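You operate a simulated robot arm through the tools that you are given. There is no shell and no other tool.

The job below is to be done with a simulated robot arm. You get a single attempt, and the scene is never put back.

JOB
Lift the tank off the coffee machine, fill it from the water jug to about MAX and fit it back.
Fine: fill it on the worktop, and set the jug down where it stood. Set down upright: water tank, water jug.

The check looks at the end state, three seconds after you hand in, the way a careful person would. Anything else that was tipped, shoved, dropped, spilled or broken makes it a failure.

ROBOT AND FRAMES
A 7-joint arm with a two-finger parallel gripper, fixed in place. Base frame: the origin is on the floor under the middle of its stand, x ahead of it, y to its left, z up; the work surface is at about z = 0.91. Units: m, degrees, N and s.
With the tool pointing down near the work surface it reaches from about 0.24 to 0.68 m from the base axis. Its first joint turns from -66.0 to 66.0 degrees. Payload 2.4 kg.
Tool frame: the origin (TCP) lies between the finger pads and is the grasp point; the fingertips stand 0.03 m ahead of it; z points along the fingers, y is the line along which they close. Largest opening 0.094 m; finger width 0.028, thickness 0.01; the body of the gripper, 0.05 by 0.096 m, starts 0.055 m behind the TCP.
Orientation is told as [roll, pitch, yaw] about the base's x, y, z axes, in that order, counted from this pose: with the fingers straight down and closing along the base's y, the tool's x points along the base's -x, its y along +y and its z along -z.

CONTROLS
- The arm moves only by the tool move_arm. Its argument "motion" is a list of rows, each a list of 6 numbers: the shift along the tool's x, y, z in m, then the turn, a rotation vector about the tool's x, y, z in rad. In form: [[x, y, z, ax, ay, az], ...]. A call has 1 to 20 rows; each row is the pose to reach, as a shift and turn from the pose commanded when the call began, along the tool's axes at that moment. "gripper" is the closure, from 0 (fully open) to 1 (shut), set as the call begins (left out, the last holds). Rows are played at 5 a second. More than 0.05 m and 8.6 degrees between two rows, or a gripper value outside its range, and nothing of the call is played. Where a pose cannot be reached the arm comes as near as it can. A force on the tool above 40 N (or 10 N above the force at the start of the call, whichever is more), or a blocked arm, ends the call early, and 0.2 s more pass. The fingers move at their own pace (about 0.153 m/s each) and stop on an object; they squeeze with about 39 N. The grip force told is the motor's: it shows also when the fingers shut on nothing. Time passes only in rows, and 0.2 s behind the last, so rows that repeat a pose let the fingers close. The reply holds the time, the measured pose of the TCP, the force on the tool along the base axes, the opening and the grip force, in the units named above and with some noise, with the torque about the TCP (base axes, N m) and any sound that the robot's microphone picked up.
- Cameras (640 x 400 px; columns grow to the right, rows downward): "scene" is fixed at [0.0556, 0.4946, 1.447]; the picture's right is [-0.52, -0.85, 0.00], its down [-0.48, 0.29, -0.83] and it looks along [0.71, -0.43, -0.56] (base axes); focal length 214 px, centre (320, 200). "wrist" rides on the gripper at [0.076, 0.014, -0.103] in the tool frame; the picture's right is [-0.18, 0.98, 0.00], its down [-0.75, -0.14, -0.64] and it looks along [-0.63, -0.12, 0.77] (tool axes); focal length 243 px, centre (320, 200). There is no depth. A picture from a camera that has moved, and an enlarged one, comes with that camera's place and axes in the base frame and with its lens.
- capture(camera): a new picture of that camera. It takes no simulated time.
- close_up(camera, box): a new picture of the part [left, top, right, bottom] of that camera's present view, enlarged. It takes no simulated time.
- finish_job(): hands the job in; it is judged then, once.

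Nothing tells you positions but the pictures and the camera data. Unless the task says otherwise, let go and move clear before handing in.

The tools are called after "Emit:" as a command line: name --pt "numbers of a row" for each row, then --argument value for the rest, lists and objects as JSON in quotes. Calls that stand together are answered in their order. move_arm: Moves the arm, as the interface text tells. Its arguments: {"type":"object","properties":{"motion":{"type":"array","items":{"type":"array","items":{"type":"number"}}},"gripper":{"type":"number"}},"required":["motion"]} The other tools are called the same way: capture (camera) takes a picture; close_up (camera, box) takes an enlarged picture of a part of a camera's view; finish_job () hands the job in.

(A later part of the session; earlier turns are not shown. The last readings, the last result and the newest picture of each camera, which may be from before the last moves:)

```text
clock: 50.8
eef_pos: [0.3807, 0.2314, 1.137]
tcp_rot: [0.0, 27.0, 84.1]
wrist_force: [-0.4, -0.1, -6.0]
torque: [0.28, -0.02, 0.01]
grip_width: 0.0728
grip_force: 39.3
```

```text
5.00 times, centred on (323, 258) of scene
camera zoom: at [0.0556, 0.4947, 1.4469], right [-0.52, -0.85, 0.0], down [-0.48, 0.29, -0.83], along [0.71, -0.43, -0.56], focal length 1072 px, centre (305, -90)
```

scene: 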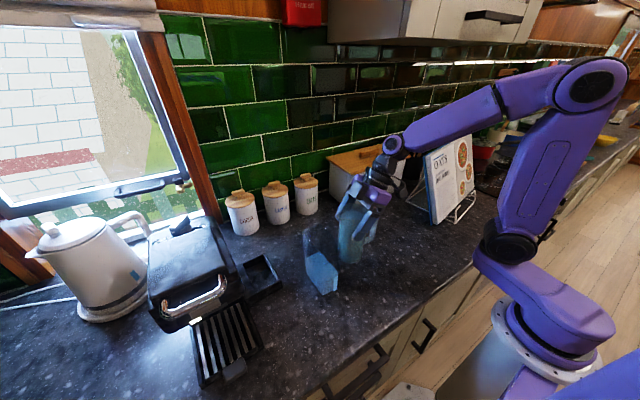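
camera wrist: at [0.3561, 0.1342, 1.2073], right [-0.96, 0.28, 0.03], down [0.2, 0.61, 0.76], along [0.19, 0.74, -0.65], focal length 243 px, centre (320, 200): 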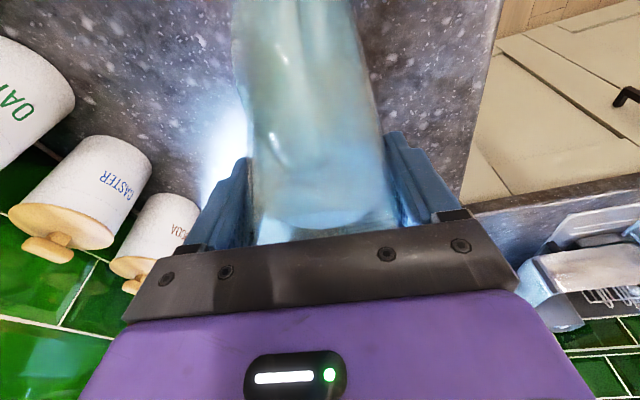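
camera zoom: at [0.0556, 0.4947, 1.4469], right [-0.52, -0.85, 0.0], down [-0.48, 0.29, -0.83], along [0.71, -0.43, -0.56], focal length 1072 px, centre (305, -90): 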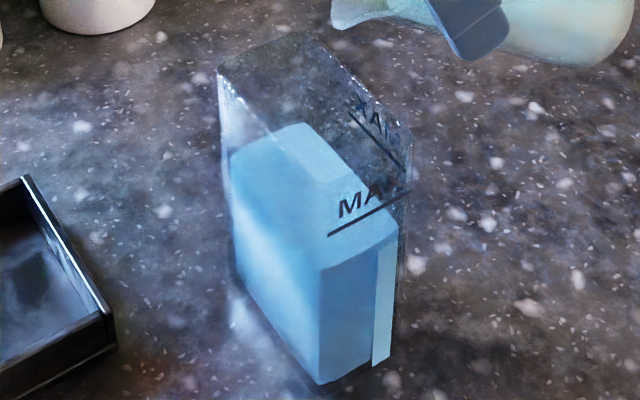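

The water is at about z 1.009, with about 27 mm left to MAX. I'll tilt to 63° and check again.

Emit:
move_arm --pt "-0.0002 0 -0.0009 0 0.0262 0" --pt "-0.0003 0 -0.0018 0 0.0524 0" --pt "-0.0005 0 -0.0028 0 0.0785 0" --pt "-0.0007 0 -0.0037 0 0.1047 0" --pt "-0.0007 0 -0.0037 0 0.1047 0" --pt "-0.0007 0 -0.0037 0 0.1047 0" --pt "-0.0007 0 -0.0037 0 0.1047 0" --pt "-0.0007 0 -0.0037 0 0.1047 0" --pt "-0.0007 0 -0.0037 0 0.1047 0"

Emit:
close_up --camera "scene" --box '[290, 185, 390, 300]'

Emit:
close_up --camera "scene" --box '[298, 218, 348, 298]'

```text
clock: 52.8
eef_pos: [0.3826, 0.2332, 1.1409]
tcp_rot: [0.0, 33.0, 84.2]
wrist_force: [-0.5, 0.7, -5.4]
torque: [0.26, -0.03, 0.02]
grip_width: 0.0728
grip_force: 39.2
```

```text
3.48 times, centred on (340, 242) of scene
camera zoom: at [0.0556, 0.4947, 1.4469], right [-0.52, -0.85, 0.0], down [-0.48, 0.29, -0.83], along [0.71, -0.43, -0.56], focal length 746 px, centre (250, 52)
```

zoom: 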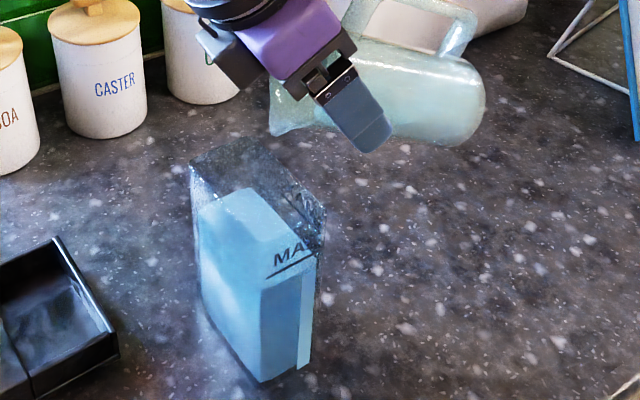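

```text
5.00 times, centred on (323, 258) of scene
camera zoom: at [0.0556, 0.4947, 1.4469], right [-0.52, -0.85, 0.0], down [-0.48, 0.29, -0.83], along [0.71, -0.43, -0.56], focal length 1072 px, centre (305, -90)
```

zoom: 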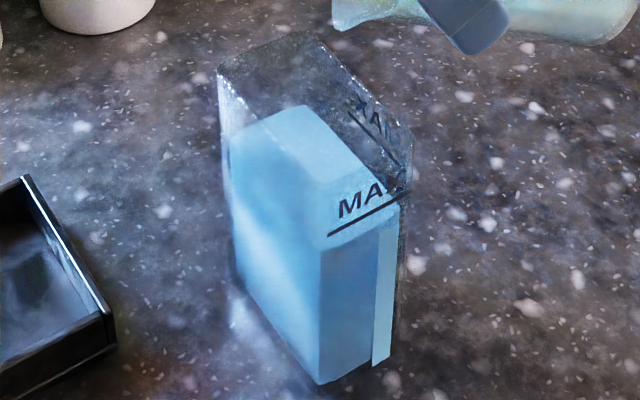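

Emit:
close_up --camera "scene" --box '[312, 232, 348, 262]'

Emit:
close_up --camera "scene" --box '[300, 222, 350, 254]'

```text
13.33 times, centred on (330, 247) of scene
camera zoom: at [0.0556, 0.4947, 1.4469], right [-0.52, -0.85, 0.0], down [-0.48, 0.29, -0.83], along [0.71, -0.43, -0.56], focal length 2860 px, centre (187, -427)
```

zoom: 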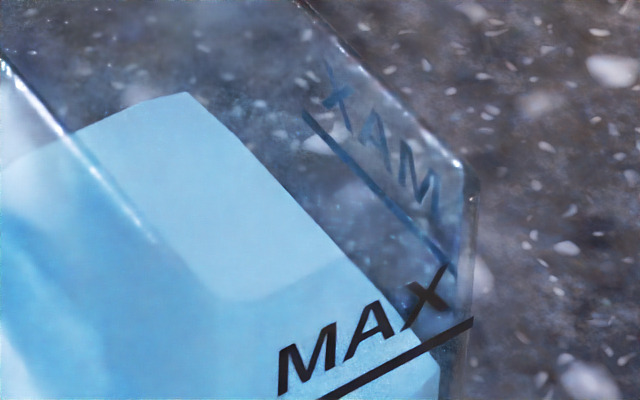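

```text
12.50 times, centred on (325, 238) of scene
camera zoom: at [0.0556, 0.4947, 1.4469], right [-0.52, -0.85, 0.0], down [-0.48, 0.29, -0.83], along [0.71, -0.43, -0.56], focal length 2681 px, centre (258, -275)
```

zoom: 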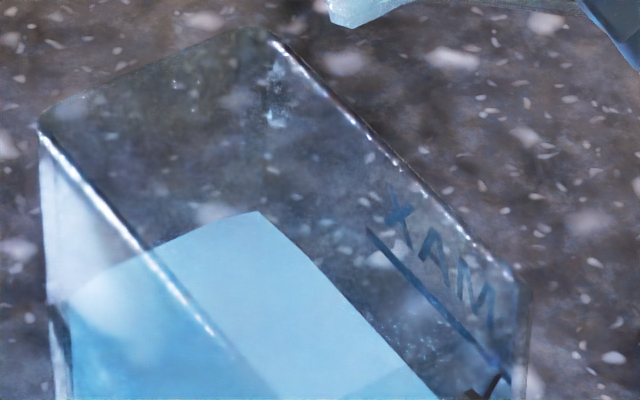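

Emit:
close_up --camera "scene" --box '[316, 244, 348, 264]'

Emit:
close_up --camera "scene" --box '[314, 240, 350, 285]'

```text
16.00 times, centred on (332, 254) of scene
camera zoom: at [0.0556, 0.4947, 1.4469], right [-0.52, -0.85, 0.0], down [-0.48, 0.29, -0.83], along [0.71, -0.43, -0.56], focal length 3432 px, centre (128, -664)
```

zoom: 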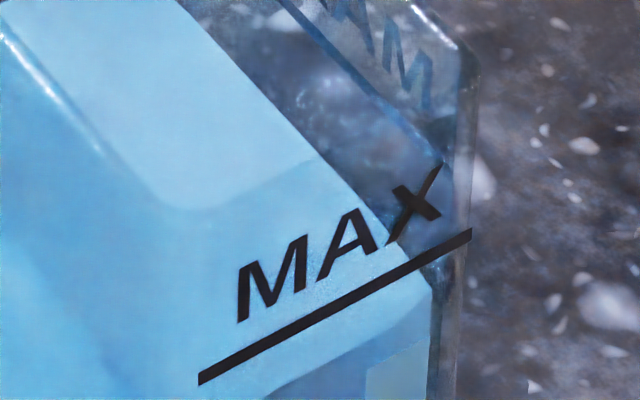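

```text
8.89 times, centred on (332, 262) of scene
camera zoom: at [0.0556, 0.4947, 1.4469], right [-0.52, -0.85, 0.0], down [-0.48, 0.29, -0.83], along [0.71, -0.43, -0.56], focal length 1906 px, centre (213, -356)
```

zoom: 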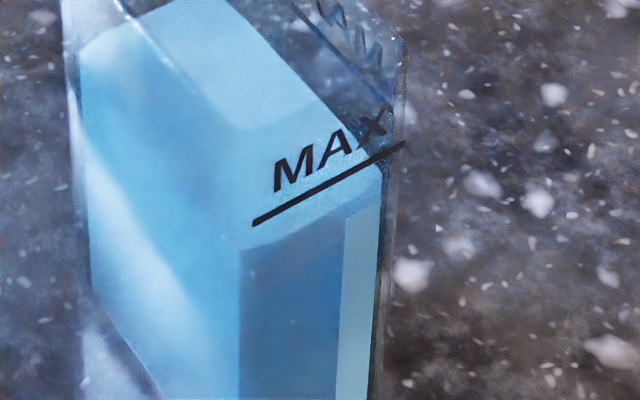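

The level is now about 14–15 mm below the MAX line, and the rise per degree matches my estimate. I'll tilt to 66° and check again.

Emit:
move_arm --pt "0 0 -0.0009 0 0.0175 0" --pt "0.0001 0 -0.0019 0 0.0349 0" --pt "0.0001 0 -0.0028 0 0.0524 0" --pt "0.0001 0 -0.0028 0 0.0524 0" --pt "0.0001 0 -0.0028 0 0.0524 0" --pt "0.0001 0 -0.0028 0 0.0524 0" --pt "0.0001 0 -0.0028 0 0.0524 0" --pt "0.0001 0 -0.0028 0 0.0524 0" --pt "0.0001 0 -0.0028 0 0.0524 0"

Emit:
close_up --camera "scene" --box '[314, 240, 350, 285]'

Emit:
close_up --camera "scene" --box '[290, 185, 390, 300]'

```text
clock: 54.8
eef_pos: [0.3824, 0.2354, 1.1437]
tcp_rot: [-0.1, 36.1, 84.2]
wrist_force: [-0.6, 0.4, -4.1]
torque: [0.24, -0.01, -0.02]
grip_width: 0.073
grip_force: 39.4
```

```text
8.89 times, centred on (332, 262) of scene
camera zoom: at [0.0556, 0.4947, 1.4469], right [-0.52, -0.85, 0.0], down [-0.48, 0.29, -0.83], along [0.71, -0.43, -0.56], focal length 1906 px, centre (213, -356)
```

zoom: 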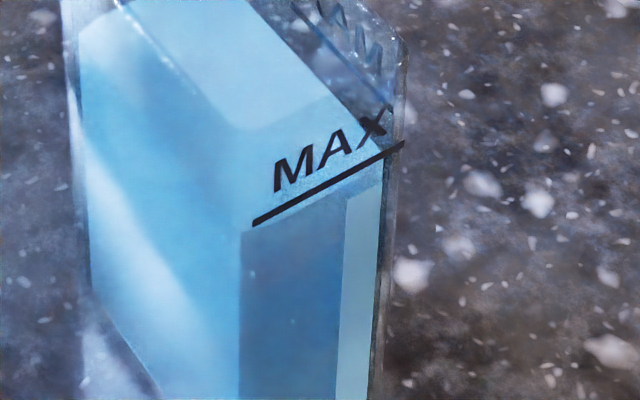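

```text
3.48 times, centred on (340, 242) of scene
camera zoom: at [0.0556, 0.4947, 1.4469], right [-0.52, -0.85, 0.0], down [-0.48, 0.29, -0.83], along [0.71, -0.43, -0.56], focal length 746 px, centre (250, 52)
```

zoom: 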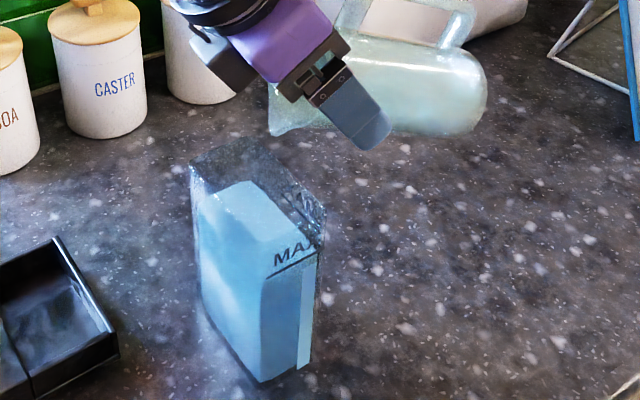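

The level is getting close; allowing for the roughly 4 mm wall and parallax I estimate about 11 mm to go. I'll tilt another 2° and check.

Emit:
move_arm --pt "0 0 -0.0009 0 0.0175 0" --pt "0.0001 0 -0.0018 0 0.0349 0" --pt "0.0001 0 -0.0018 0 0.0349 0" --pt "0.0001 0 -0.0018 0 0.0349 0" --pt "0.0001 0 -0.0018 0 0.0349 0" --pt "0.0001 0 -0.0018 0 0.0349 0" --pt "0.0001 0 -0.0018 0 0.0349 0"

Emit:
close_up --camera "scene" --box '[314, 240, 350, 285]'

Emit:
close_up --camera "scene" --box '[300, 222, 350, 254]'

```text
clock: 56.4
eef_pos: [0.3806, 0.2357, 1.1458]
tcp_rot: [0.0, 38.0, 84.1]
wrist_force: [0.0, 0.5, -4.3]
torque: [0.25, -0.05, 0.02]
grip_width: 0.0728
grip_force: 39.0
```

```text
8.89 times, centred on (332, 262) of scene
camera zoom: at [0.0556, 0.4947, 1.4469], right [-0.52, -0.85, 0.0], down [-0.48, 0.29, -0.83], along [0.71, -0.43, -0.56], focal length 1906 px, centre (213, -356)
```

zoom: 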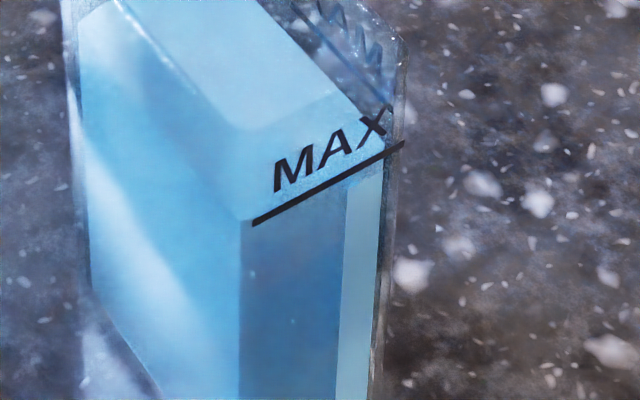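

```text
12.50 times, centred on (325, 238) of scene
camera zoom: at [0.0556, 0.4947, 1.4469], right [-0.52, -0.85, 0.0], down [-0.48, 0.29, -0.83], along [0.71, -0.43, -0.56], focal length 2681 px, centre (258, -275)
```

zoom: 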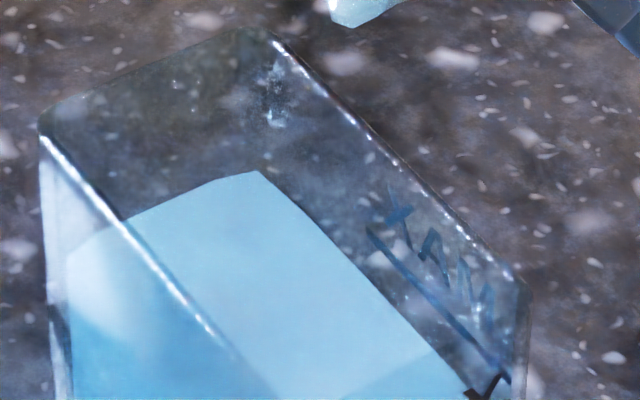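

The front and side marks agree on about 8–9 mm to go. I'll tilt another 2°, to 70°.

Emit:
move_arm --pt "0 0 -0.0009 0 0.0175 0" --pt "0.0001 0 -0.0018 0 0.0349 0" --pt "0.0001 0 -0.0018 0 0.0349 0" --pt "0.0001 0 -0.0018 0 0.0349 0" --pt "0.0001 0 -0.0018 0 0.0349 0" --pt "0.0001 0 -0.0018 0 0.0349 0" --pt "0.0001 0 -0.0018 0 0.0349 0" --pt "0.0001 0 -0.0018 0 0.0349 0"

Emit:
close_up --camera "scene" --box '[314, 240, 350, 285]'

Emit:
close_up --camera "scene" --box '[300, 222, 350, 254]'

Emit:
close_up --camera "scene" --box '[290, 185, 390, 300]'

```text
clock: 58.2
eef_pos: [0.3813, 0.237, 1.1461]
tcp_rot: [0.0, 40.0, 84.2]
wrist_force: [-1.0, 0.4, -4.2]
torque: [0.22, -0.03, -0.01]
grip_width: 0.0729
grip_force: 39.1
```

```text
8.89 times, centred on (332, 262) of scene
camera zoom: at [0.0556, 0.4947, 1.4469], right [-0.52, -0.85, 0.0], down [-0.48, 0.29, -0.83], along [0.71, -0.43, -0.56], focal length 1906 px, centre (213, -356)
```

zoom: 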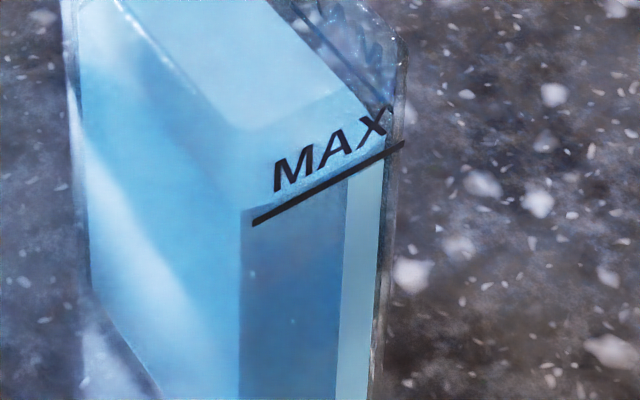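

```text
12.50 times, centred on (325, 238) of scene
camera zoom: at [0.0556, 0.4947, 1.4469], right [-0.52, -0.85, 0.0], down [-0.48, 0.29, -0.83], along [0.71, -0.43, -0.56], focal length 2681 px, centre (258, -275)
```

zoom: 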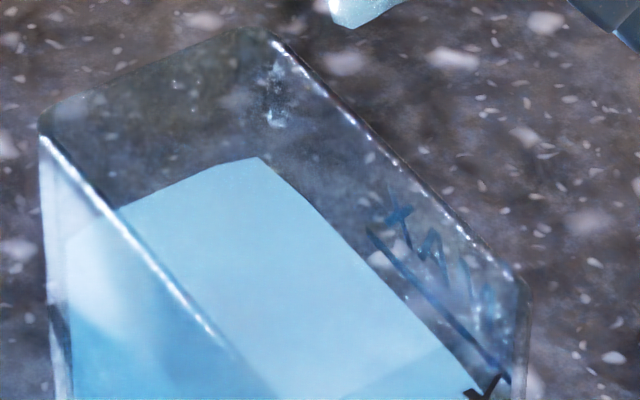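

```text
3.48 times, centred on (340, 242) of scene
camera zoom: at [0.0556, 0.4947, 1.4469], right [-0.52, -0.85, 0.0], down [-0.48, 0.29, -0.83], along [0.71, -0.43, -0.56], focal length 746 px, centre (250, 52)
```

zoom: 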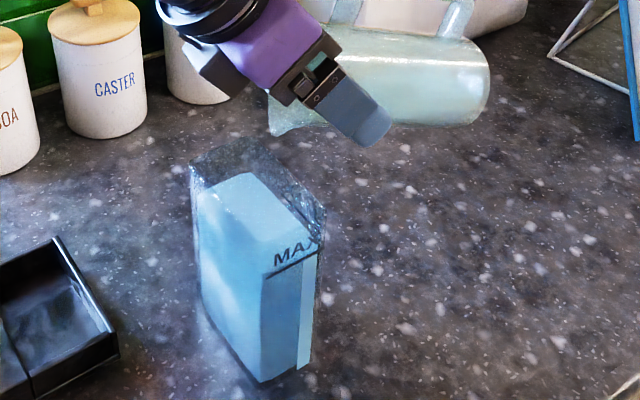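

Emit:
close_up --camera "scene" --box '[316, 246, 348, 266]'

Emit:
close_up --camera "scene" --box '[322, 236, 348, 254]'

```text
16.00 times, centred on (332, 256) of scene
camera zoom: at [0.0556, 0.4947, 1.4469], right [-0.52, -0.85, 0.0], down [-0.48, 0.29, -0.83], along [0.71, -0.43, -0.56], focal length 3432 px, centre (128, -696)
```

zoom: 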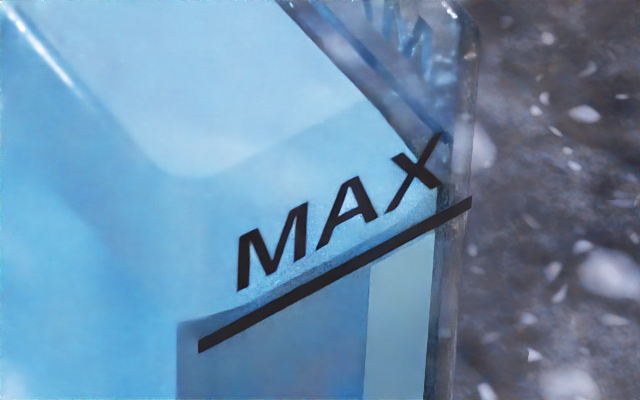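

```text
16.00 times, centred on (335, 245) of scene
camera zoom: at [0.0556, 0.4947, 1.4469], right [-0.52, -0.85, 0.0], down [-0.48, 0.29, -0.83], along [0.71, -0.43, -0.56], focal length 3432 px, centre (80, -520)
```

zoom: 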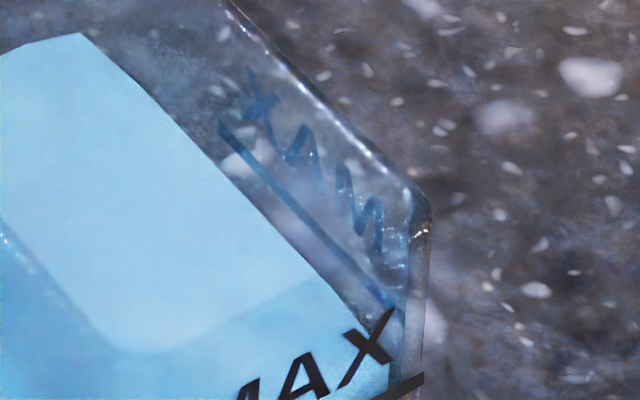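

Both the front and side marks now put the water within a millimetre or two of MAX, and the stream has stopped. I'll tilt the jug back upright along the same path.

Emit:
move_arm --pt "-0.0004 0 0.0036 0 -0.0698 0" --pt "-0.0009 0 0.0063 0 -0.1222 0" --pt "-0.001 0 0.0101 0 -0.2269 0" --pt "-0.001 0 0.0119 0 -0.2967 0" --pt "-0.0012 0 0.0138 0 -0.3665 0" --pt "-0.0016 0 0.0155 0 -0.4363 0" --pt "-0.0023 0 0.017 0 -0.5061 0" --pt "-0.0025 0 0.0178 0 -0.5585 0" --pt "-0.0034 0 0.0189 0 -0.6632 0" --pt "-0.0049 0 0.0201 0 -0.7156 0" --pt "-0.0062 0 0.0212 0 -0.7679 0" --pt "-0.0067 0 0.0242 0 -0.8203 0" --pt "-0.0075 0 0.0272 0 -0.8727 0" --pt "-0.0066 0 0.0334 0 -0.9599 0" --pt "-0.0054 0 0.0401 0 -1.0472 0" --pt "-0.0051 0 0.0457 0 -1.1345 0" --pt "-0.004 0 0.0515 0 -1.2217 0" --pt "-0.004 0 0.0515 0 -1.2217 0"

Emit:
close_up --camera "scene" --box '[290, 185, 390, 300]'

Emit:
close_up --camera "scene" --box '[314, 240, 350, 285]'

```text
clock: 62.0
eef_pos: [0.3784, 0.207, 1.1046]
tcp_rot: [0.0, -30.0, 84.2]
wrist_force: [-0.3, 0.2, -4.8]
torque: [0.02, -0.02, -0.02]
grip_width: 0.0729
grip_force: 39.1
```

```text
3.48 times, centred on (340, 242) of scene
camera zoom: at [0.0556, 0.4946, 1.4469], right [-0.52, -0.85, 0.0], down [-0.48, 0.29, -0.83], along [0.71, -0.43, -0.56], focal length 746 px, centre (250, 52)
```

zoom: 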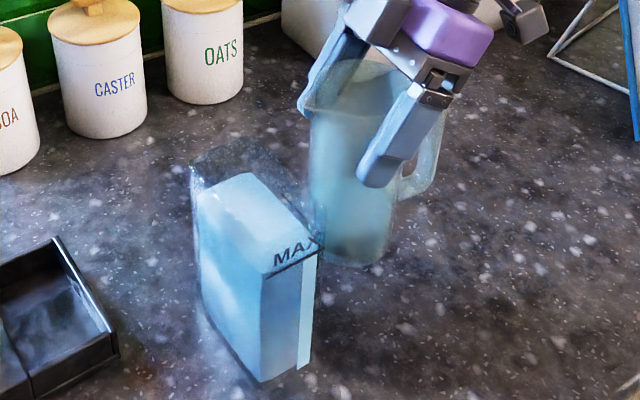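

```text
8.89 times, centred on (332, 262) of scene
camera zoom: at [0.0556, 0.4946, 1.4469], right [-0.52, -0.85, 0.0], down [-0.48, 0.29, -0.83], along [0.71, -0.43, -0.56], focal length 1906 px, centre (213, -356)
```

zoom: 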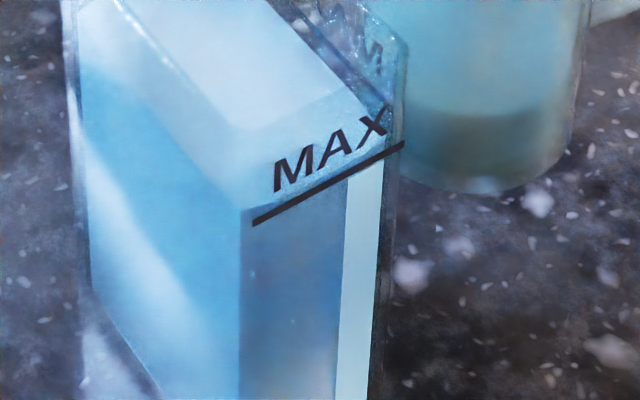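

The level sits right at the MAX line and nothing has spilled. I'll carry the jug back over its original spot and lower it to about 1.4 cm above the worktop.

Emit:
move_arm --pt "0.0048 0.0041 -0.0028 0 0 0" --pt "0.0145 0.0122 -0.0084 0 0 0" --pt "0.0257 0.0218 -0.0148 0 0 0" --pt "0.0369 0.0313 -0.0213 0 0 0" --pt "0.0482 0.0408 -0.0278 0 0 0" --pt "0.0594 0.0503 -0.0343 0 0 0" --pt "0.0699 0.0592 -0.0404 0 0 0" --pt "0.0771 0.0653 -0.0445 0 0 0" --pt "0.0803 0.068 -0.0464 0 0 0" --pt "0.0878 0.068 -0.0334 0 0 0" --pt "0.0953 0.068 -0.0204 0 0 0" --pt "0.1028 0.068 -0.0074 0 0 0" --pt "0.1078 0.068 0.0012 0 0 0" --pt "0.1078 0.068 0.0012 0 0 0"

Emit:
close_up --camera "scene" --box '[365, 215, 425, 295]'

```text
clock: 65.0
eef_pos: [0.3015, 0.122, 1.0503]
tcp_rot: [-0.1, -30.0, 84.1]
wrist_force: [0.9, 0.8, -5.3]
torque: [0.07, -0.02, 0.01]
grip_width: 0.0732
grip_force: 39.5
```

```text
5.00 times, centred on (395, 255) of scene
camera zoom: at [0.0556, 0.4946, 1.447], right [-0.52, -0.85, 0.0], down [-0.48, 0.29, -0.83], along [0.71, -0.43, -0.56], focal length 1072 px, centre (-55, -75)
```

zoom: 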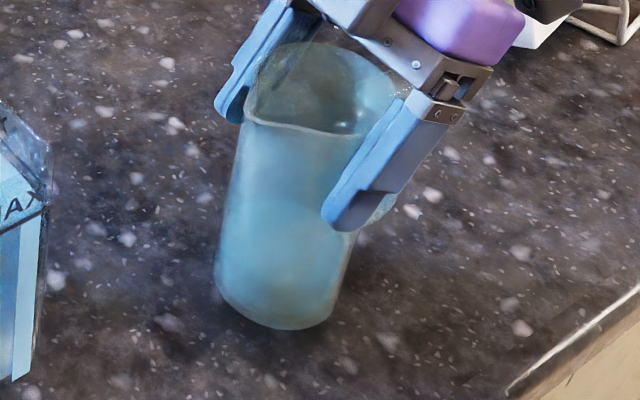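

Emit:
close_up --camera "scene" --box '[340, 200, 460, 300]'

```text
4.00 times, centred on (400, 250) of scene
camera zoom: at [0.0556, 0.4946, 1.447], right [-0.52, -0.85, 0.0], down [-0.48, 0.29, -0.83], along [0.71, -0.43, -0.56], focal length 858 px, centre (0, 0)
```

zoom: 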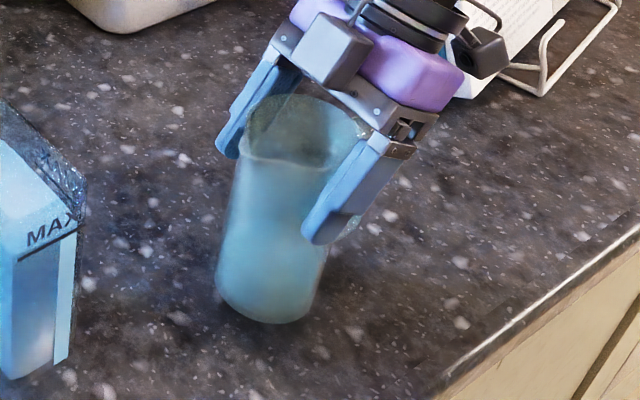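

The jug is within a few millimetres of its original footprint. I'll shift it by (-3, -2) mm and lower it to just above the surface.

Emit:
move_arm --pt "0.002 0.0028 -0.0012 0 0 0" --pt "0.005 0.0028 0.004 0 0 0" --pt "0.0075 0.0028 0.0083 0 0 0" --pt "0.008 0.0028 0.0092 0 0 0" --pt "0.008 0.0028 0.0092 0 0 0"

Emit:
close_up --camera "scene" --box '[340, 200, 460, 300]'

```text
clock: 66.2
eef_pos: [0.299, 0.1195, 1.0377]
tcp_rot: [-0.1, -30.0, 84.1]
wrist_force: [-0.4, 0.0, -3.8]
torque: [0.02, -0.02, 0.01]
grip_width: 0.0725
grip_force: 39.2
```

```text
4.00 times, centred on (400, 250) of scene
camera zoom: at [0.0556, 0.4946, 1.447], right [-0.52, -0.85, 0.0], down [-0.48, 0.29, -0.83], along [0.71, -0.43, -0.56], focal length 858 px, centre (0, 0)
```

zoom: 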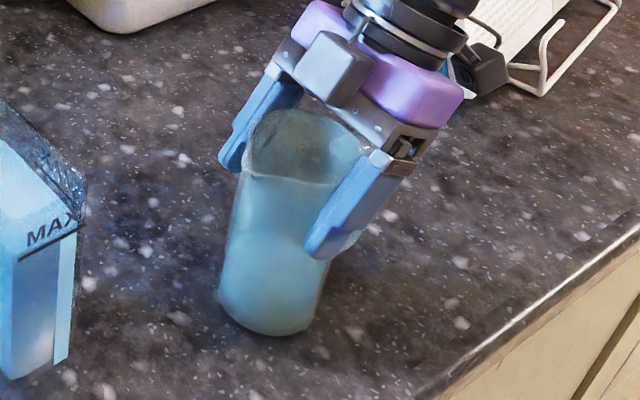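

The outline now matches the original picture. I'll lower the last couple of millimetres until it touches.

Emit:
move_arm --pt "0.0005 0 0.0009 0 0 0" --pt "0.001 0 0.0017 0 0 0" --pt "0.001 0 0.0017 0 0 0"

```text
clock: 67.0
eef_pos: [0.2994, 0.1203, 1.0359]
tcp_rot: [0.1, -29.9, 84.1]
wrist_force: [-2.6, 0.0, 2.2]
torque: [-0.2, 0.16, -0.05]
grip_width: 0.0729
grip_force: 39.7
```

The jug is on the worktop. I'll open the gripper.

Emit:
move_arm --pt "-0.0002 0 -0.0003 0 0 0" --pt "-0.0002 0 -0.0003 0 0 0" --pt "-0.0002 0 -0.0003 0 0 0" --pt "-0.0002 0 -0.0003 0 0 0" --gripper 0

Emit:
close_up --camera "scene" --box '[365, 215, 425, 295]'

```text
clock: 68.0
eef_pos: [0.2989, 0.1207, 1.0362]
tcp_rot: [0.0, -30.0, 84.2]
wrist_force: [0.7, 0.2, -0.1]
torque: [0.02, -0.01, 0.0]
grip_width: 0.0941
grip_force: 0.1
```

```text
5.00 times, centred on (395, 255) of scene
camera zoom: at [0.0556, 0.4946, 1.447], right [-0.52, -0.85, 0.0], down [-0.48, 0.29, -0.83], along [0.71, -0.43, -0.56], focal length 1072 px, centre (-55, -75)
```

zoom: 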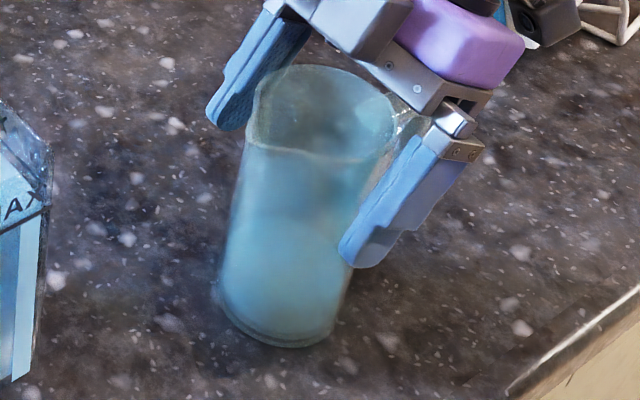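

The jug's outline coincides with the first picture. I'll withdraw back and up, clear of the handle.

Emit:
move_arm --pt "0 0 -0.015 0 0 0" --pt "0 0 -0.035 0 0 0" --pt "0 0 -0.06 0 0 0" --pt "0 0 -0.08 0 0 0" --pt "0 0 -0.1 0 0 0" --pt "-0.017 0 -0.129 0 0 0" --pt "-0.033 0 -0.158 0 0 0" --pt "-0.05 0 -0.1866 0 0 0" --pt "-0.05 0 -0.1866 0 0 0"

Emit:
capture --camera "scene"

Emit:
close_up --camera "scene" --box '[290, 210, 430, 310]'

```text
clock: 70.0
eef_pos: [0.293, 0.0697, 1.2227]
tcp_rot: [0.1, -30.0, 84.2]
wrist_force: [-0.4, -0.3, -0.3]
torque: [0.01, 0.0, 0.03]
grip_width: 0.0939
grip_force: 0.0
```

```text
taken
```

scene: 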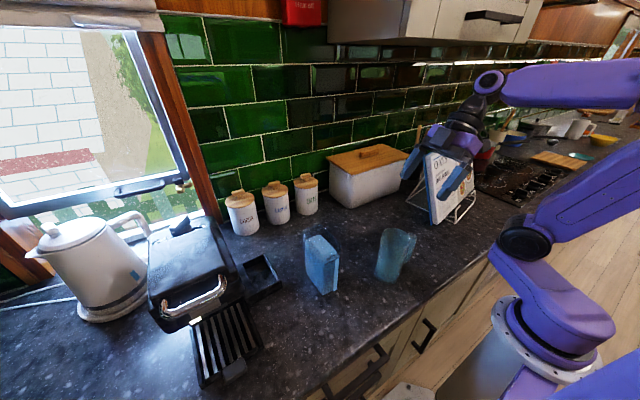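

```text
4.00 times, centred on (360, 260) of scene
camera zoom: at [0.0556, 0.4946, 1.447], right [-0.52, -0.85, 0.0], down [-0.48, 0.29, -0.83], along [0.71, -0.43, -0.56], focal length 858 px, centre (160, -40)
```

zoom: 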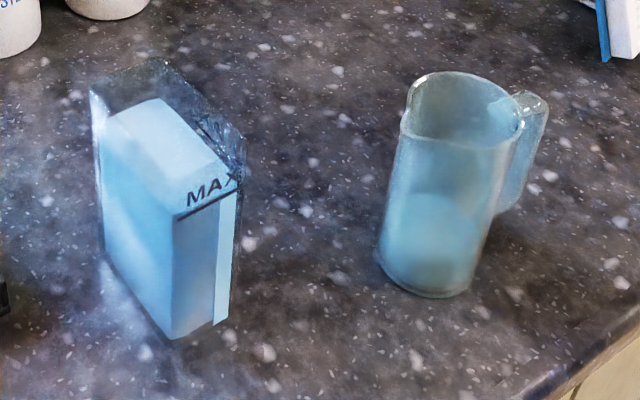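

The jug and the tank both stand upright, and the tank is filled to MAX. Now I'll swing the gripper back to face +x in front of the tank.

Emit:
move_arm --pt "-0.0169 0.0036 0.0066 0.0668 0 0.1157" --pt "-0.0337 0.0073 0.0132 0.1336 0 0.2314" --pt "-0.0506 0.0109 0.0198 0.2004 0 0.3471" --pt "-0.0675 0.0146 0.0264 0.2672 0 0.4628" --pt "-0.0844 0.0182 0.033 0.334 0 0.5785" --pt "-0.1012 0.0219 0.0395 0.4008 0 0.6942" --pt "-0.1181 0.0255 0.0461 0.4676 0 0.8099" --pt "-0.135 0.0292 0.0527 0.5344 0 0.9256" --pt "-0.1518 0.0328 0.0593 0.6012 0 1.0413" --pt "-0.1687 0.0365 0.0659 0.668 0 1.157" --pt "-0.1856 0.0401 0.0725 0.7348 0 1.2727" --pt "-0.1856 0.0401 0.0725 0.7348 0 1.2727"

Emit:
capture --camera "wrist"

```text
clock: 72.6
eef_pos: [0.2732, 0.2695, 1.2529]
tcp_rot: [-0.1, -30.1, -0.1]
wrist_force: [-0.5, -0.3, -0.2]
torque: [0.0, 0.01, -0.01]
grip_width: 0.094
grip_force: 0.1
```

```text
taken
camera wrist: at [0.1556, 0.2846, 1.3026], right [0.16, 0.98, 0.09], down [0.33, -0.14, 0.93], along [0.93, -0.12, -0.35], focal length 243 px, centre (320, 200)
```

wrist: 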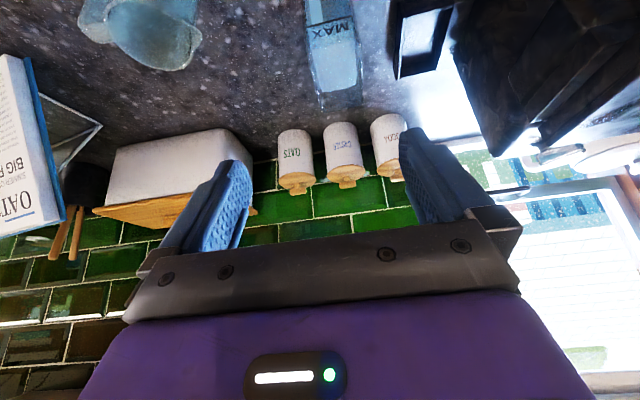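

Emit:
move_arm --pt "0.0058 0.0051 0.0111 0 -0.1309 0" --pt "0.0117 0.0103 0.0222 0 -0.2618 0" --pt "0.0175 0.0154 0.0332 0 -0.3927 0" --pt "0.0233 0.0205 0.0443 0 -0.5236 0" --pt "0.0233 0.0205 0.0443 0 -0.5236 0"

```text
clock: 73.8
eef_pos: [0.2754, 0.2901, 1.2025]
tcp_rot: [-0.1, -60.0, 0.1]
wrist_force: [-0.1, -0.2, -0.4]
torque: [-0.01, -0.01, -0.03]
grip_width: 0.094
grip_force: 0.1
```

Emit:
move_arm --pt "0.0279 0 0.0172 0 0 0" --pt "0.0558 0 0.0344 0 0 0" --pt "0.0837 0 0.0515 0 0 0" --pt "0.1116 0 0.0687 0 0 0" --pt "0.1395 0 0.0859 0 0 0" --pt "0.1395 0 0.0859 0 0 0" --gripper 0.05

Emit:
capture --camera "wrist"

Emit:
close_up --camera "scene" --box '[290, 190, 430, 310]'

```text
clock: 75.2
eef_pos: [0.2805, 0.2904, 1.0381]
tcp_rot: [0.1, -60.0, 0.0]
wrist_force: [0.2, 0.2, -0.5]
torque: [0.03, 0.01, 0.02]
grip_width: 0.0894
grip_force: 0.0
```

```text
taken
camera wrist: at [0.1523, 0.3043, 1.022], right [0.09, 0.98, 0.16], down [-0.18, -0.14, 0.97], along [0.98, -0.12, 0.16], focal length 243 px, centre (320, 200)
```

wrist: 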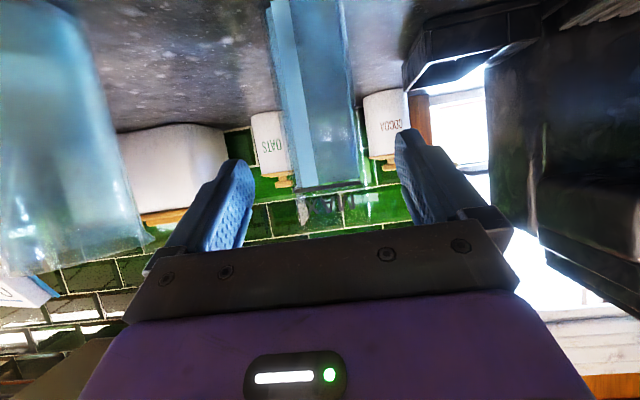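

```text
3.33 times, centred on (360, 250) of scene
camera zoom: at [0.0556, 0.4946, 1.447], right [-0.52, -0.85, 0.0], down [-0.48, 0.29, -0.83], along [0.71, -0.43, -0.56], focal length 715 px, centre (187, 33)
```

zoom: 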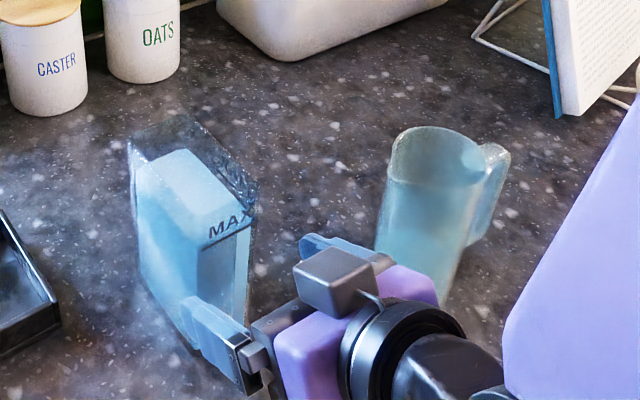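

Emit:
close_up --camera "wrist" --box '[250, 120, 400, 220]'

```text
4.00 times, centred on (325, 170) of wrist
camera zoom: at [0.1523, 0.3043, 1.022], right [0.09, 0.98, 0.16], down [-0.18, -0.14, 0.97], along [0.98, -0.12, 0.16], focal length 970 px, centre (300, 320)
```

zoom: 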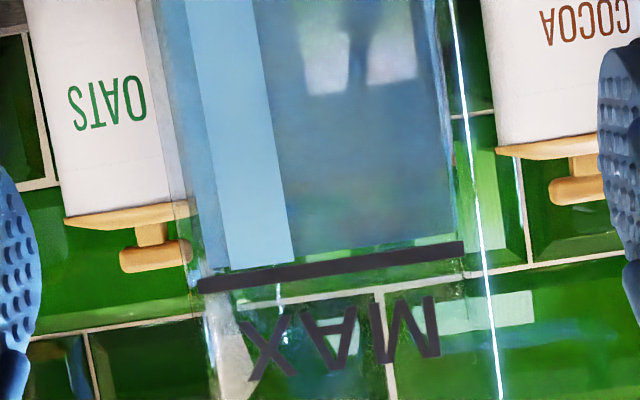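

At eye level the water sits about 2 mm below the centre of the MAX line, which is as good as full. I'll move forward to the same grip pose as before.

Emit:
move_arm --pt "-0.0083 0 0.0141 0 0 0" --pt "-0.0166 0 0.0283 0 0 0" --pt "-0.0249 0 0.0424 0 0 0" --pt "-0.0332 0 0.0565 0 0 0" --pt "-0.0332 0 0.0565 0 0 0"

Emit:
close_up --camera "wrist" --box '[200, 60, 440, 240]'

```text
clock: 76.4
eef_pos: [0.3456, 0.2903, 1.0397]
tcp_rot: [0.0, -59.9, 0.0]
wrist_force: [-0.4, 0.1, 0.0]
torque: [0.02, 0.01, 0.01]
grip_width: 0.0893
grip_force: 0.0
```

```text
2.22 times, centred on (320, 150) of wrist
camera zoom: at [0.2184, 0.3042, 1.0237], right [0.09, 0.98, 0.16], down [-0.18, -0.14, 0.97], along [0.98, -0.12, 0.16], focal length 539 px, centre (320, 311)
```

zoom: 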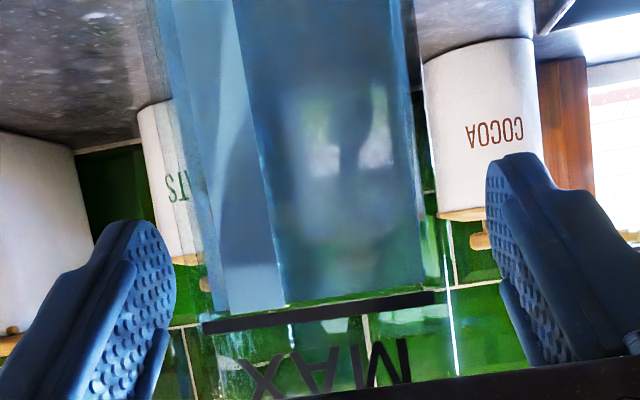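

The MAX line appears where it was at release, to within a millimetre. I'll adjust slightly and close the gripper.

Emit:
move_arm --pt "0.0007 0 0.0004 0 0 0" --pt "0.0007 0 0.0004 0 0 0"

Emit:
move_arm --pt "0 0 0 0 0 0" --pt "0 0 0 0 0 0" --pt "0 0 0 0 0 0" --pt "0 0 0 0 0 0" --gripper 1

Emit:
close_up --camera "wrist" --box '[200, 60, 440, 240]'

```text
clock: 77.0
eef_pos: [0.3462, 0.2897, 1.0404]
tcp_rot: [0.0, -60.0, 0.0]
wrist_force: [0.9, -0.6, 0.9]
torque: [0.01, -0.02, 0.0]
grip_width: 0.0894
grip_force: 0.0
```

```text
clock: 78.0
eef_pos: [0.3447, 0.2909, 1.0391]
tcp_rot: [-0.1, -60.0, 0.0]
wrist_force: [-1.3, 0.2, 0.5]
torque: [0.09, -0.19, 0.06]
grip_width: 0.0627
grip_force: 39.0
```

```text
2.22 times, centred on (320, 150) of wrist
camera zoom: at [0.2179, 0.3043, 1.0228], right [0.09, 0.98, 0.16], down [-0.18, -0.14, 0.97], along [0.98, -0.12, 0.16], focal length 539 px, centre (320, 311)
```

zoom: 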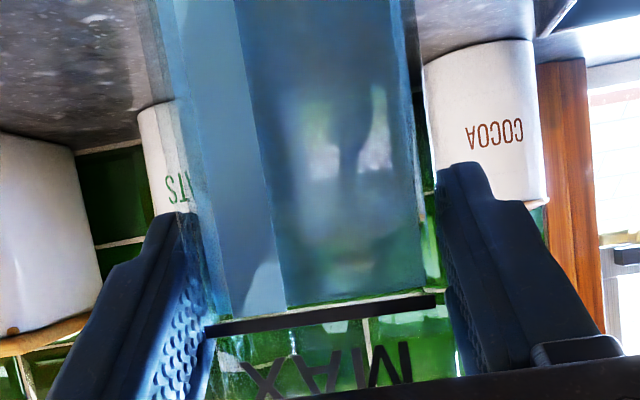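

The tank is gripped just as before. I'll lift it slowly about 10 cm.

Emit:
move_arm --pt "-0.0069 0 -0.004 0 0 0" --pt "-0.0191 0 -0.011 0 0 0" --pt "-0.0346 0 -0.02 0 0 0" --pt "-0.0502 0 -0.029 0 0 0" --pt "-0.0658 0 -0.038 0 0 0" --pt "-0.0797 0 -0.046 0 0 0" --pt "-0.0876 0 -0.0506 0 0 0" --pt "-0.0876 0 -0.0506 0 0 0"

Emit:
close_up --camera "wrist" --box '[200, 60, 440, 240]'

Emit:
close_up --camera "scene" --box '[290, 190, 430, 310]'

```text
clock: 79.8
eef_pos: [0.3456, 0.2901, 1.141]
tcp_rot: [-0.1, -59.9, 0.0]
wrist_force: [0.4, 0.7, -7.5]
torque: [-0.03, 0.26, 0.01]
grip_width: 0.0625
grip_force: 38.7
```

```text
2.22 times, centred on (320, 150) of wrist
camera zoom: at [0.2178, 0.3043, 1.1241], right [0.09, 0.98, 0.16], down [-0.18, -0.14, 0.97], along [0.98, -0.12, 0.16], focal length 539 px, centre (320, 311)
```

zoom: 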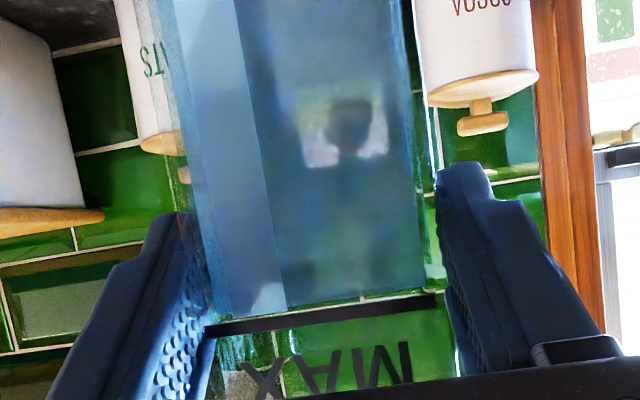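

```text
3.33 times, centred on (360, 250) of scene
camera zoom: at [0.0557, 0.4947, 1.4469], right [-0.52, -0.85, 0.0], down [-0.48, 0.29, -0.83], along [0.71, -0.43, -0.56], focal length 715 px, centre (187, 33)
```

zoom: 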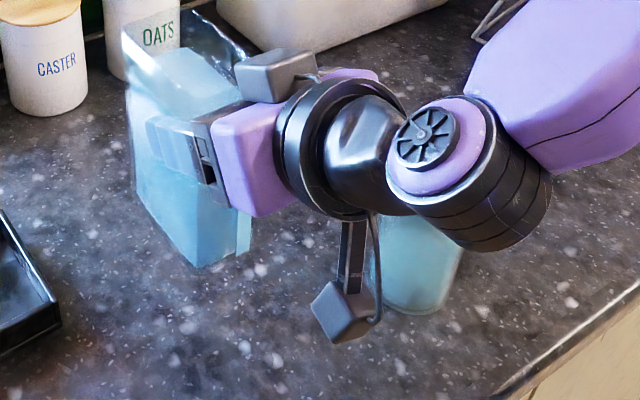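

The tank is held firmly, with a weight of about 7.5 N. I'll carry it back over the machine's tray along the same path in reverse.

Emit:
move_arm --pt "-0.0017 0.0058 0.003 0 0 0" --pt "-0.0057 0.0188 0.0098 0 0 0" --pt "-0.0113 0.0376 0.0196 0 0 0" --pt "-0.0174 0.0578 0.0301 0 0 0" --pt "-0.0235 0.0781 0.0407 0 0 0" --pt "-0.0296 0.0983 0.0512 0 0 0" --pt "-0.0352 0.1171 0.061 0 0 0" --pt "-0.0396 0.1316 0.0685 0 0 0" --pt "-0.0422 0.1403 0.073 0 0 0" --pt "-0.0435 0.1446 0.0753 0 0 0" --pt "-0.0435 0.1446 0.0753 0 0 0"

Emit:
close_up --camera "scene" --box '[210, 200, 310, 310]'

Emit:
capture --camera "wrist"

```text
clock: 82.2
eef_pos: [0.4316, 0.436, 1.1383]
tcp_rot: [-0.2, -59.9, 0.2]
wrist_force: [-0.9, -0.5, -7.6]
torque: [-0.02, 0.3, 0.02]
grip_width: 0.0625
grip_force: 38.5
```

```text
3.64 times, centred on (260, 255) of scene
camera zoom: at [0.0557, 0.4947, 1.4469], right [-0.52, -0.85, 0.0], down [-0.48, 0.29, -0.83], along [0.71, -0.43, -0.56], focal length 780 px, centre (538, 0)
```

zoom: 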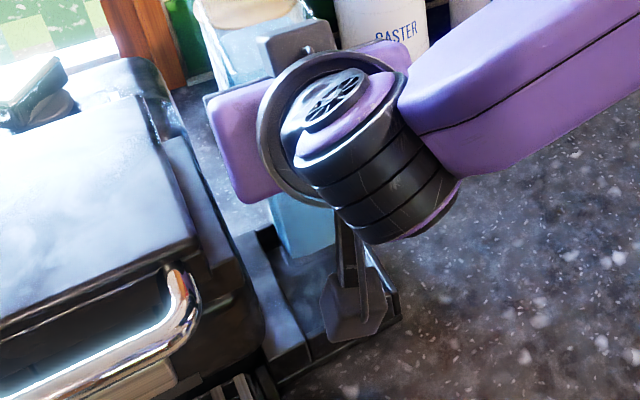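

```text
taken
camera wrist: at [0.3048, 0.4495, 1.1236], right [0.09, 0.98, 0.16], down [-0.18, -0.14, 0.97], along [0.98, -0.12, 0.16], focal length 243 px, centre (320, 200)
```

wrist: 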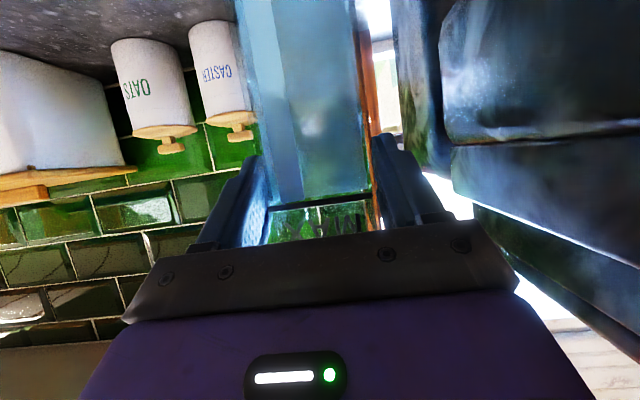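

Emit:
move_arm --pt "0.0087 0 0.005 0 0 0" --pt "0.0217 0 0.0125 0 0 0" --pt "0.0346 0 0.02 0 0 0" --pt "0.0433 0 0.025 0 0 0" --pt "0.0433 0 0.025 0 0 0" --pt "0.0433 0 0.025 0 0 0"

Emit:
move_arm --pt "0 0 0 0 0 0"

Emit:
move_arm --pt "0 0 0 0 0 0"

Emit:
close_up --camera "scene" --box '[220, 220, 310, 320]'

Emit:
close_up --camera "wrist" --box '[220, 0, 440, 240]'

```text
clock: 83.6
eef_pos: [0.4338, 0.4351, 1.0893]
tcp_rot: [-0.1, -60.1, 0.0]
wrist_force: [-0.1, 0.4, -7.8]
torque: [0.0, 0.26, 0.0]
grip_width: 0.0625
grip_force: 39.0
```

```text
clock: 84.0
eef_pos: [0.4319, 0.4356, 1.0901]
tcp_rot: [-0.1, -60.0, -0.1]
wrist_force: [0.0, 0.9, -8.1]
torque: [-0.02, 0.27, -0.04]
grip_width: 0.0625
grip_force: 38.3
```

```text
clock: 84.4
eef_pos: [0.4328, 0.4347, 1.0893]
tcp_rot: [-0.1, -59.9, -0.1]
wrist_force: [-0.3, -0.5, -8.0]
torque: [-0.02, 0.28, 0.0]
grip_width: 0.0624
grip_force: 39.2
```

```text
4.00 times, centred on (265, 270) of scene
camera zoom: at [0.0557, 0.4947, 1.4469], right [-0.52, -0.85, 0.0], down [-0.48, 0.29, -0.83], along [0.71, -0.43, -0.56], focal length 858 px, centre (540, -80)
```

zoom: 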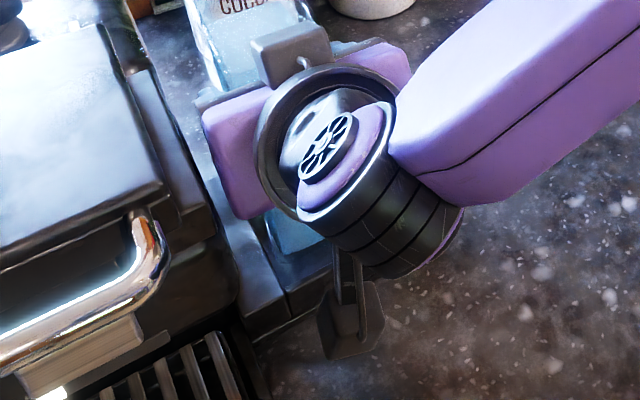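

```text
1.67 times, centred on (330, 120) of wrist
camera zoom: at [0.3053, 0.4495, 1.0737], right [0.09, 0.98, 0.16], down [-0.18, -0.14, 0.97], along [0.98, -0.12, 0.16], focal length 404 px, centre (303, 333)
```

zoom: 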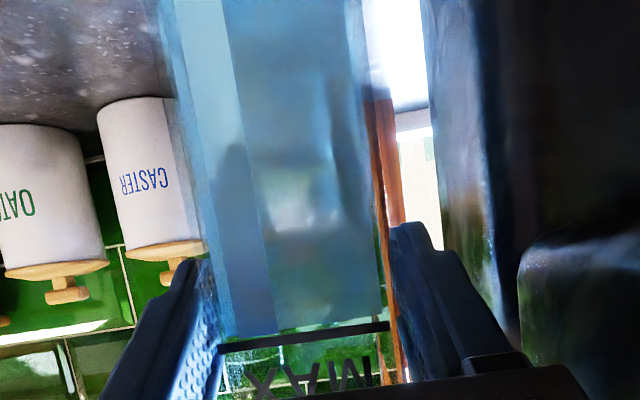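

The pose agrees with the original to within a millimetre; y is about 0.6 mm high. I'll correct that and go down 3 cm slowly while watching the forces.

Emit:
move_arm --pt "0 -0.0006 0 0 0 0" --pt "0.0069 -0.0006 0.004 0 0 0" --pt "0.0138 -0.0006 0.008 0 0 0" --pt "0.0199 -0.0006 0.0115 0 0 0" --pt "0.026 -0.0006 0.015 0 0 0" --pt "0.026 -0.0006 0.015 0 0 0"

Emit:
close_up --camera "scene" --box '[220, 220, 310, 320]'

Emit:
close_up --camera "wrist" --box '[220, 0, 440, 240]'

```text
clock: 85.8
eef_pos: [0.4332, 0.4353, 1.0591]
tcp_rot: [0.1, -60.0, 0.0]
wrist_force: [-0.1, 1.6, -7.6]
torque: [0.28, 0.23, 0.19]
grip_width: 0.0623
grip_force: 39.0
```

```text
4.00 times, centred on (265, 270) of scene
camera zoom: at [0.0557, 0.4948, 1.4469], right [-0.52, -0.85, 0.0], down [-0.48, 0.29, -0.83], along [0.71, -0.43, -0.56], focal length 858 px, centre (540, -80)
```

zoom: 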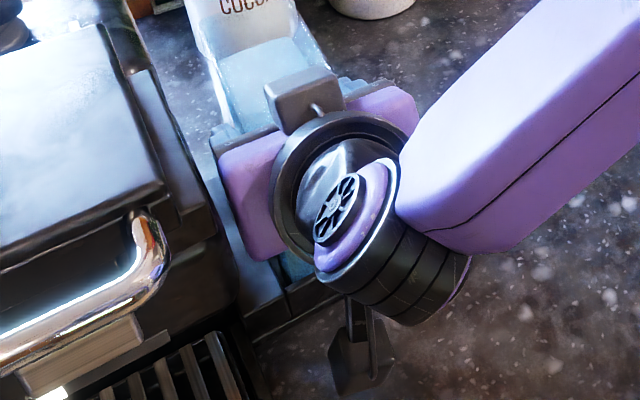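

```text
1.67 times, centred on (330, 120) of wrist
camera zoom: at [0.3044, 0.4485, 1.0434], right [0.09, 0.98, 0.16], down [-0.18, -0.14, 0.97], along [0.98, -0.12, 0.16], focal length 404 px, centre (303, 333)
```

zoom: 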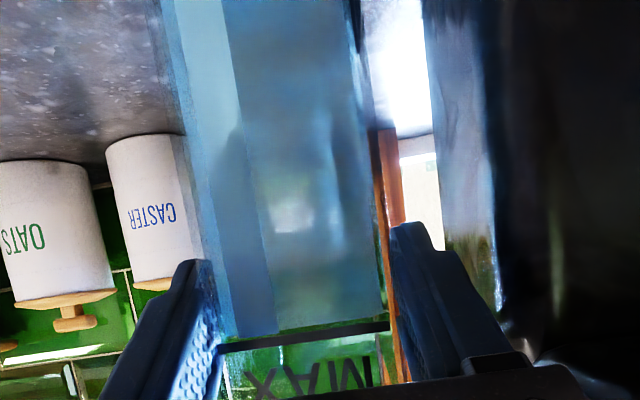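

There is a slight side force from the tray's -y wall. I'll shift 0.6 mm towards +y and go down a few more millimetres.

Emit:
move_arm --pt "0 0.0006 0 0 0 0" --pt "0 0.0006 0 0 0 0"

Emit:
move_arm --pt "0.0017 0 0.001 0 0 0" --pt "0.0035 0 0.002 0 0 0" --pt "0.0043 0 0.0025 0 0 0" --pt "0.0043 0 0.0025 0 0 0"

Emit:
close_up --camera "wrist" --box '[220, 0, 440, 240]'

```text
clock: 86.4
eef_pos: [0.4323, 0.4338, 1.0594]
tcp_rot: [-0.2, -60.1, 0.0]
wrist_force: [-0.2, 1.1, -7.6]
torque: [0.13, 0.33, 0.05]
grip_width: 0.0624
grip_force: 39.0
```

```text
clock: 87.4
eef_pos: [0.4327, 0.4349, 1.0534]
tcp_rot: [-0.1, -60.0, 0.0]
wrist_force: [-0.1, 0.5, -7.7]
torque: [0.08, 0.23, 0.09]
grip_width: 0.0626
grip_force: 38.8
```

```text
1.67 times, centred on (330, 120) of wrist
camera zoom: at [0.3052, 0.449, 1.0385], right [0.09, 0.98, 0.16], down [-0.18, -0.14, 0.97], along [0.98, -0.12, 0.16], focal length 404 px, centre (303, 333)
```

zoom: 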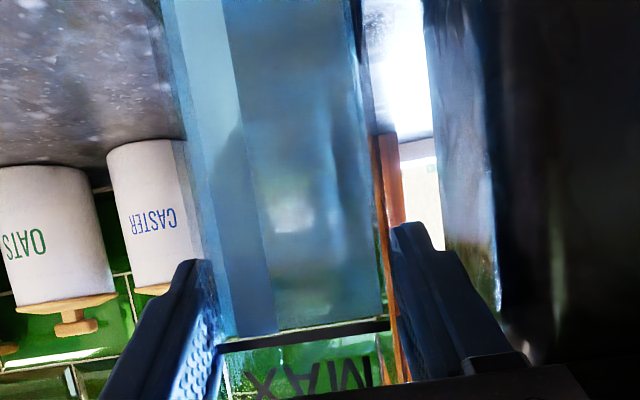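

Forces are fine now, with about 4 mm left to the seated height. I'll lower the last bit gently.

Emit:
move_arm --pt "0.0009 0 0.0005 0 0 0" --pt "0.0017 0 0.001 0 0 0" --pt "0.0026 0 0.0015 0 0 0" --pt "0.0026 0 0.0015 0 0 0"

Emit:
move_arm --pt "0.0009 0 0.0005 0 0 0" --pt "0.0009 0 0.0005 0 0 0"

```text
clock: 88.4
eef_pos: [0.4323, 0.4343, 1.0515]
tcp_rot: [-0.2, -59.9, -0.1]
wrist_force: [1.4, -0.2, -7.9]
torque: [0.03, 0.27, -0.02]
grip_width: 0.0626
grip_force: 39.3
```

```text
clock: 89.0
eef_pos: [0.4333, 0.4351, 1.0512]
tcp_rot: [0.0, -60.0, -0.1]
wrist_force: [-2.5, -1.2, -1.8]
torque: [0.03, -0.01, -0.04]
grip_width: 0.0624
grip_force: 38.7
```

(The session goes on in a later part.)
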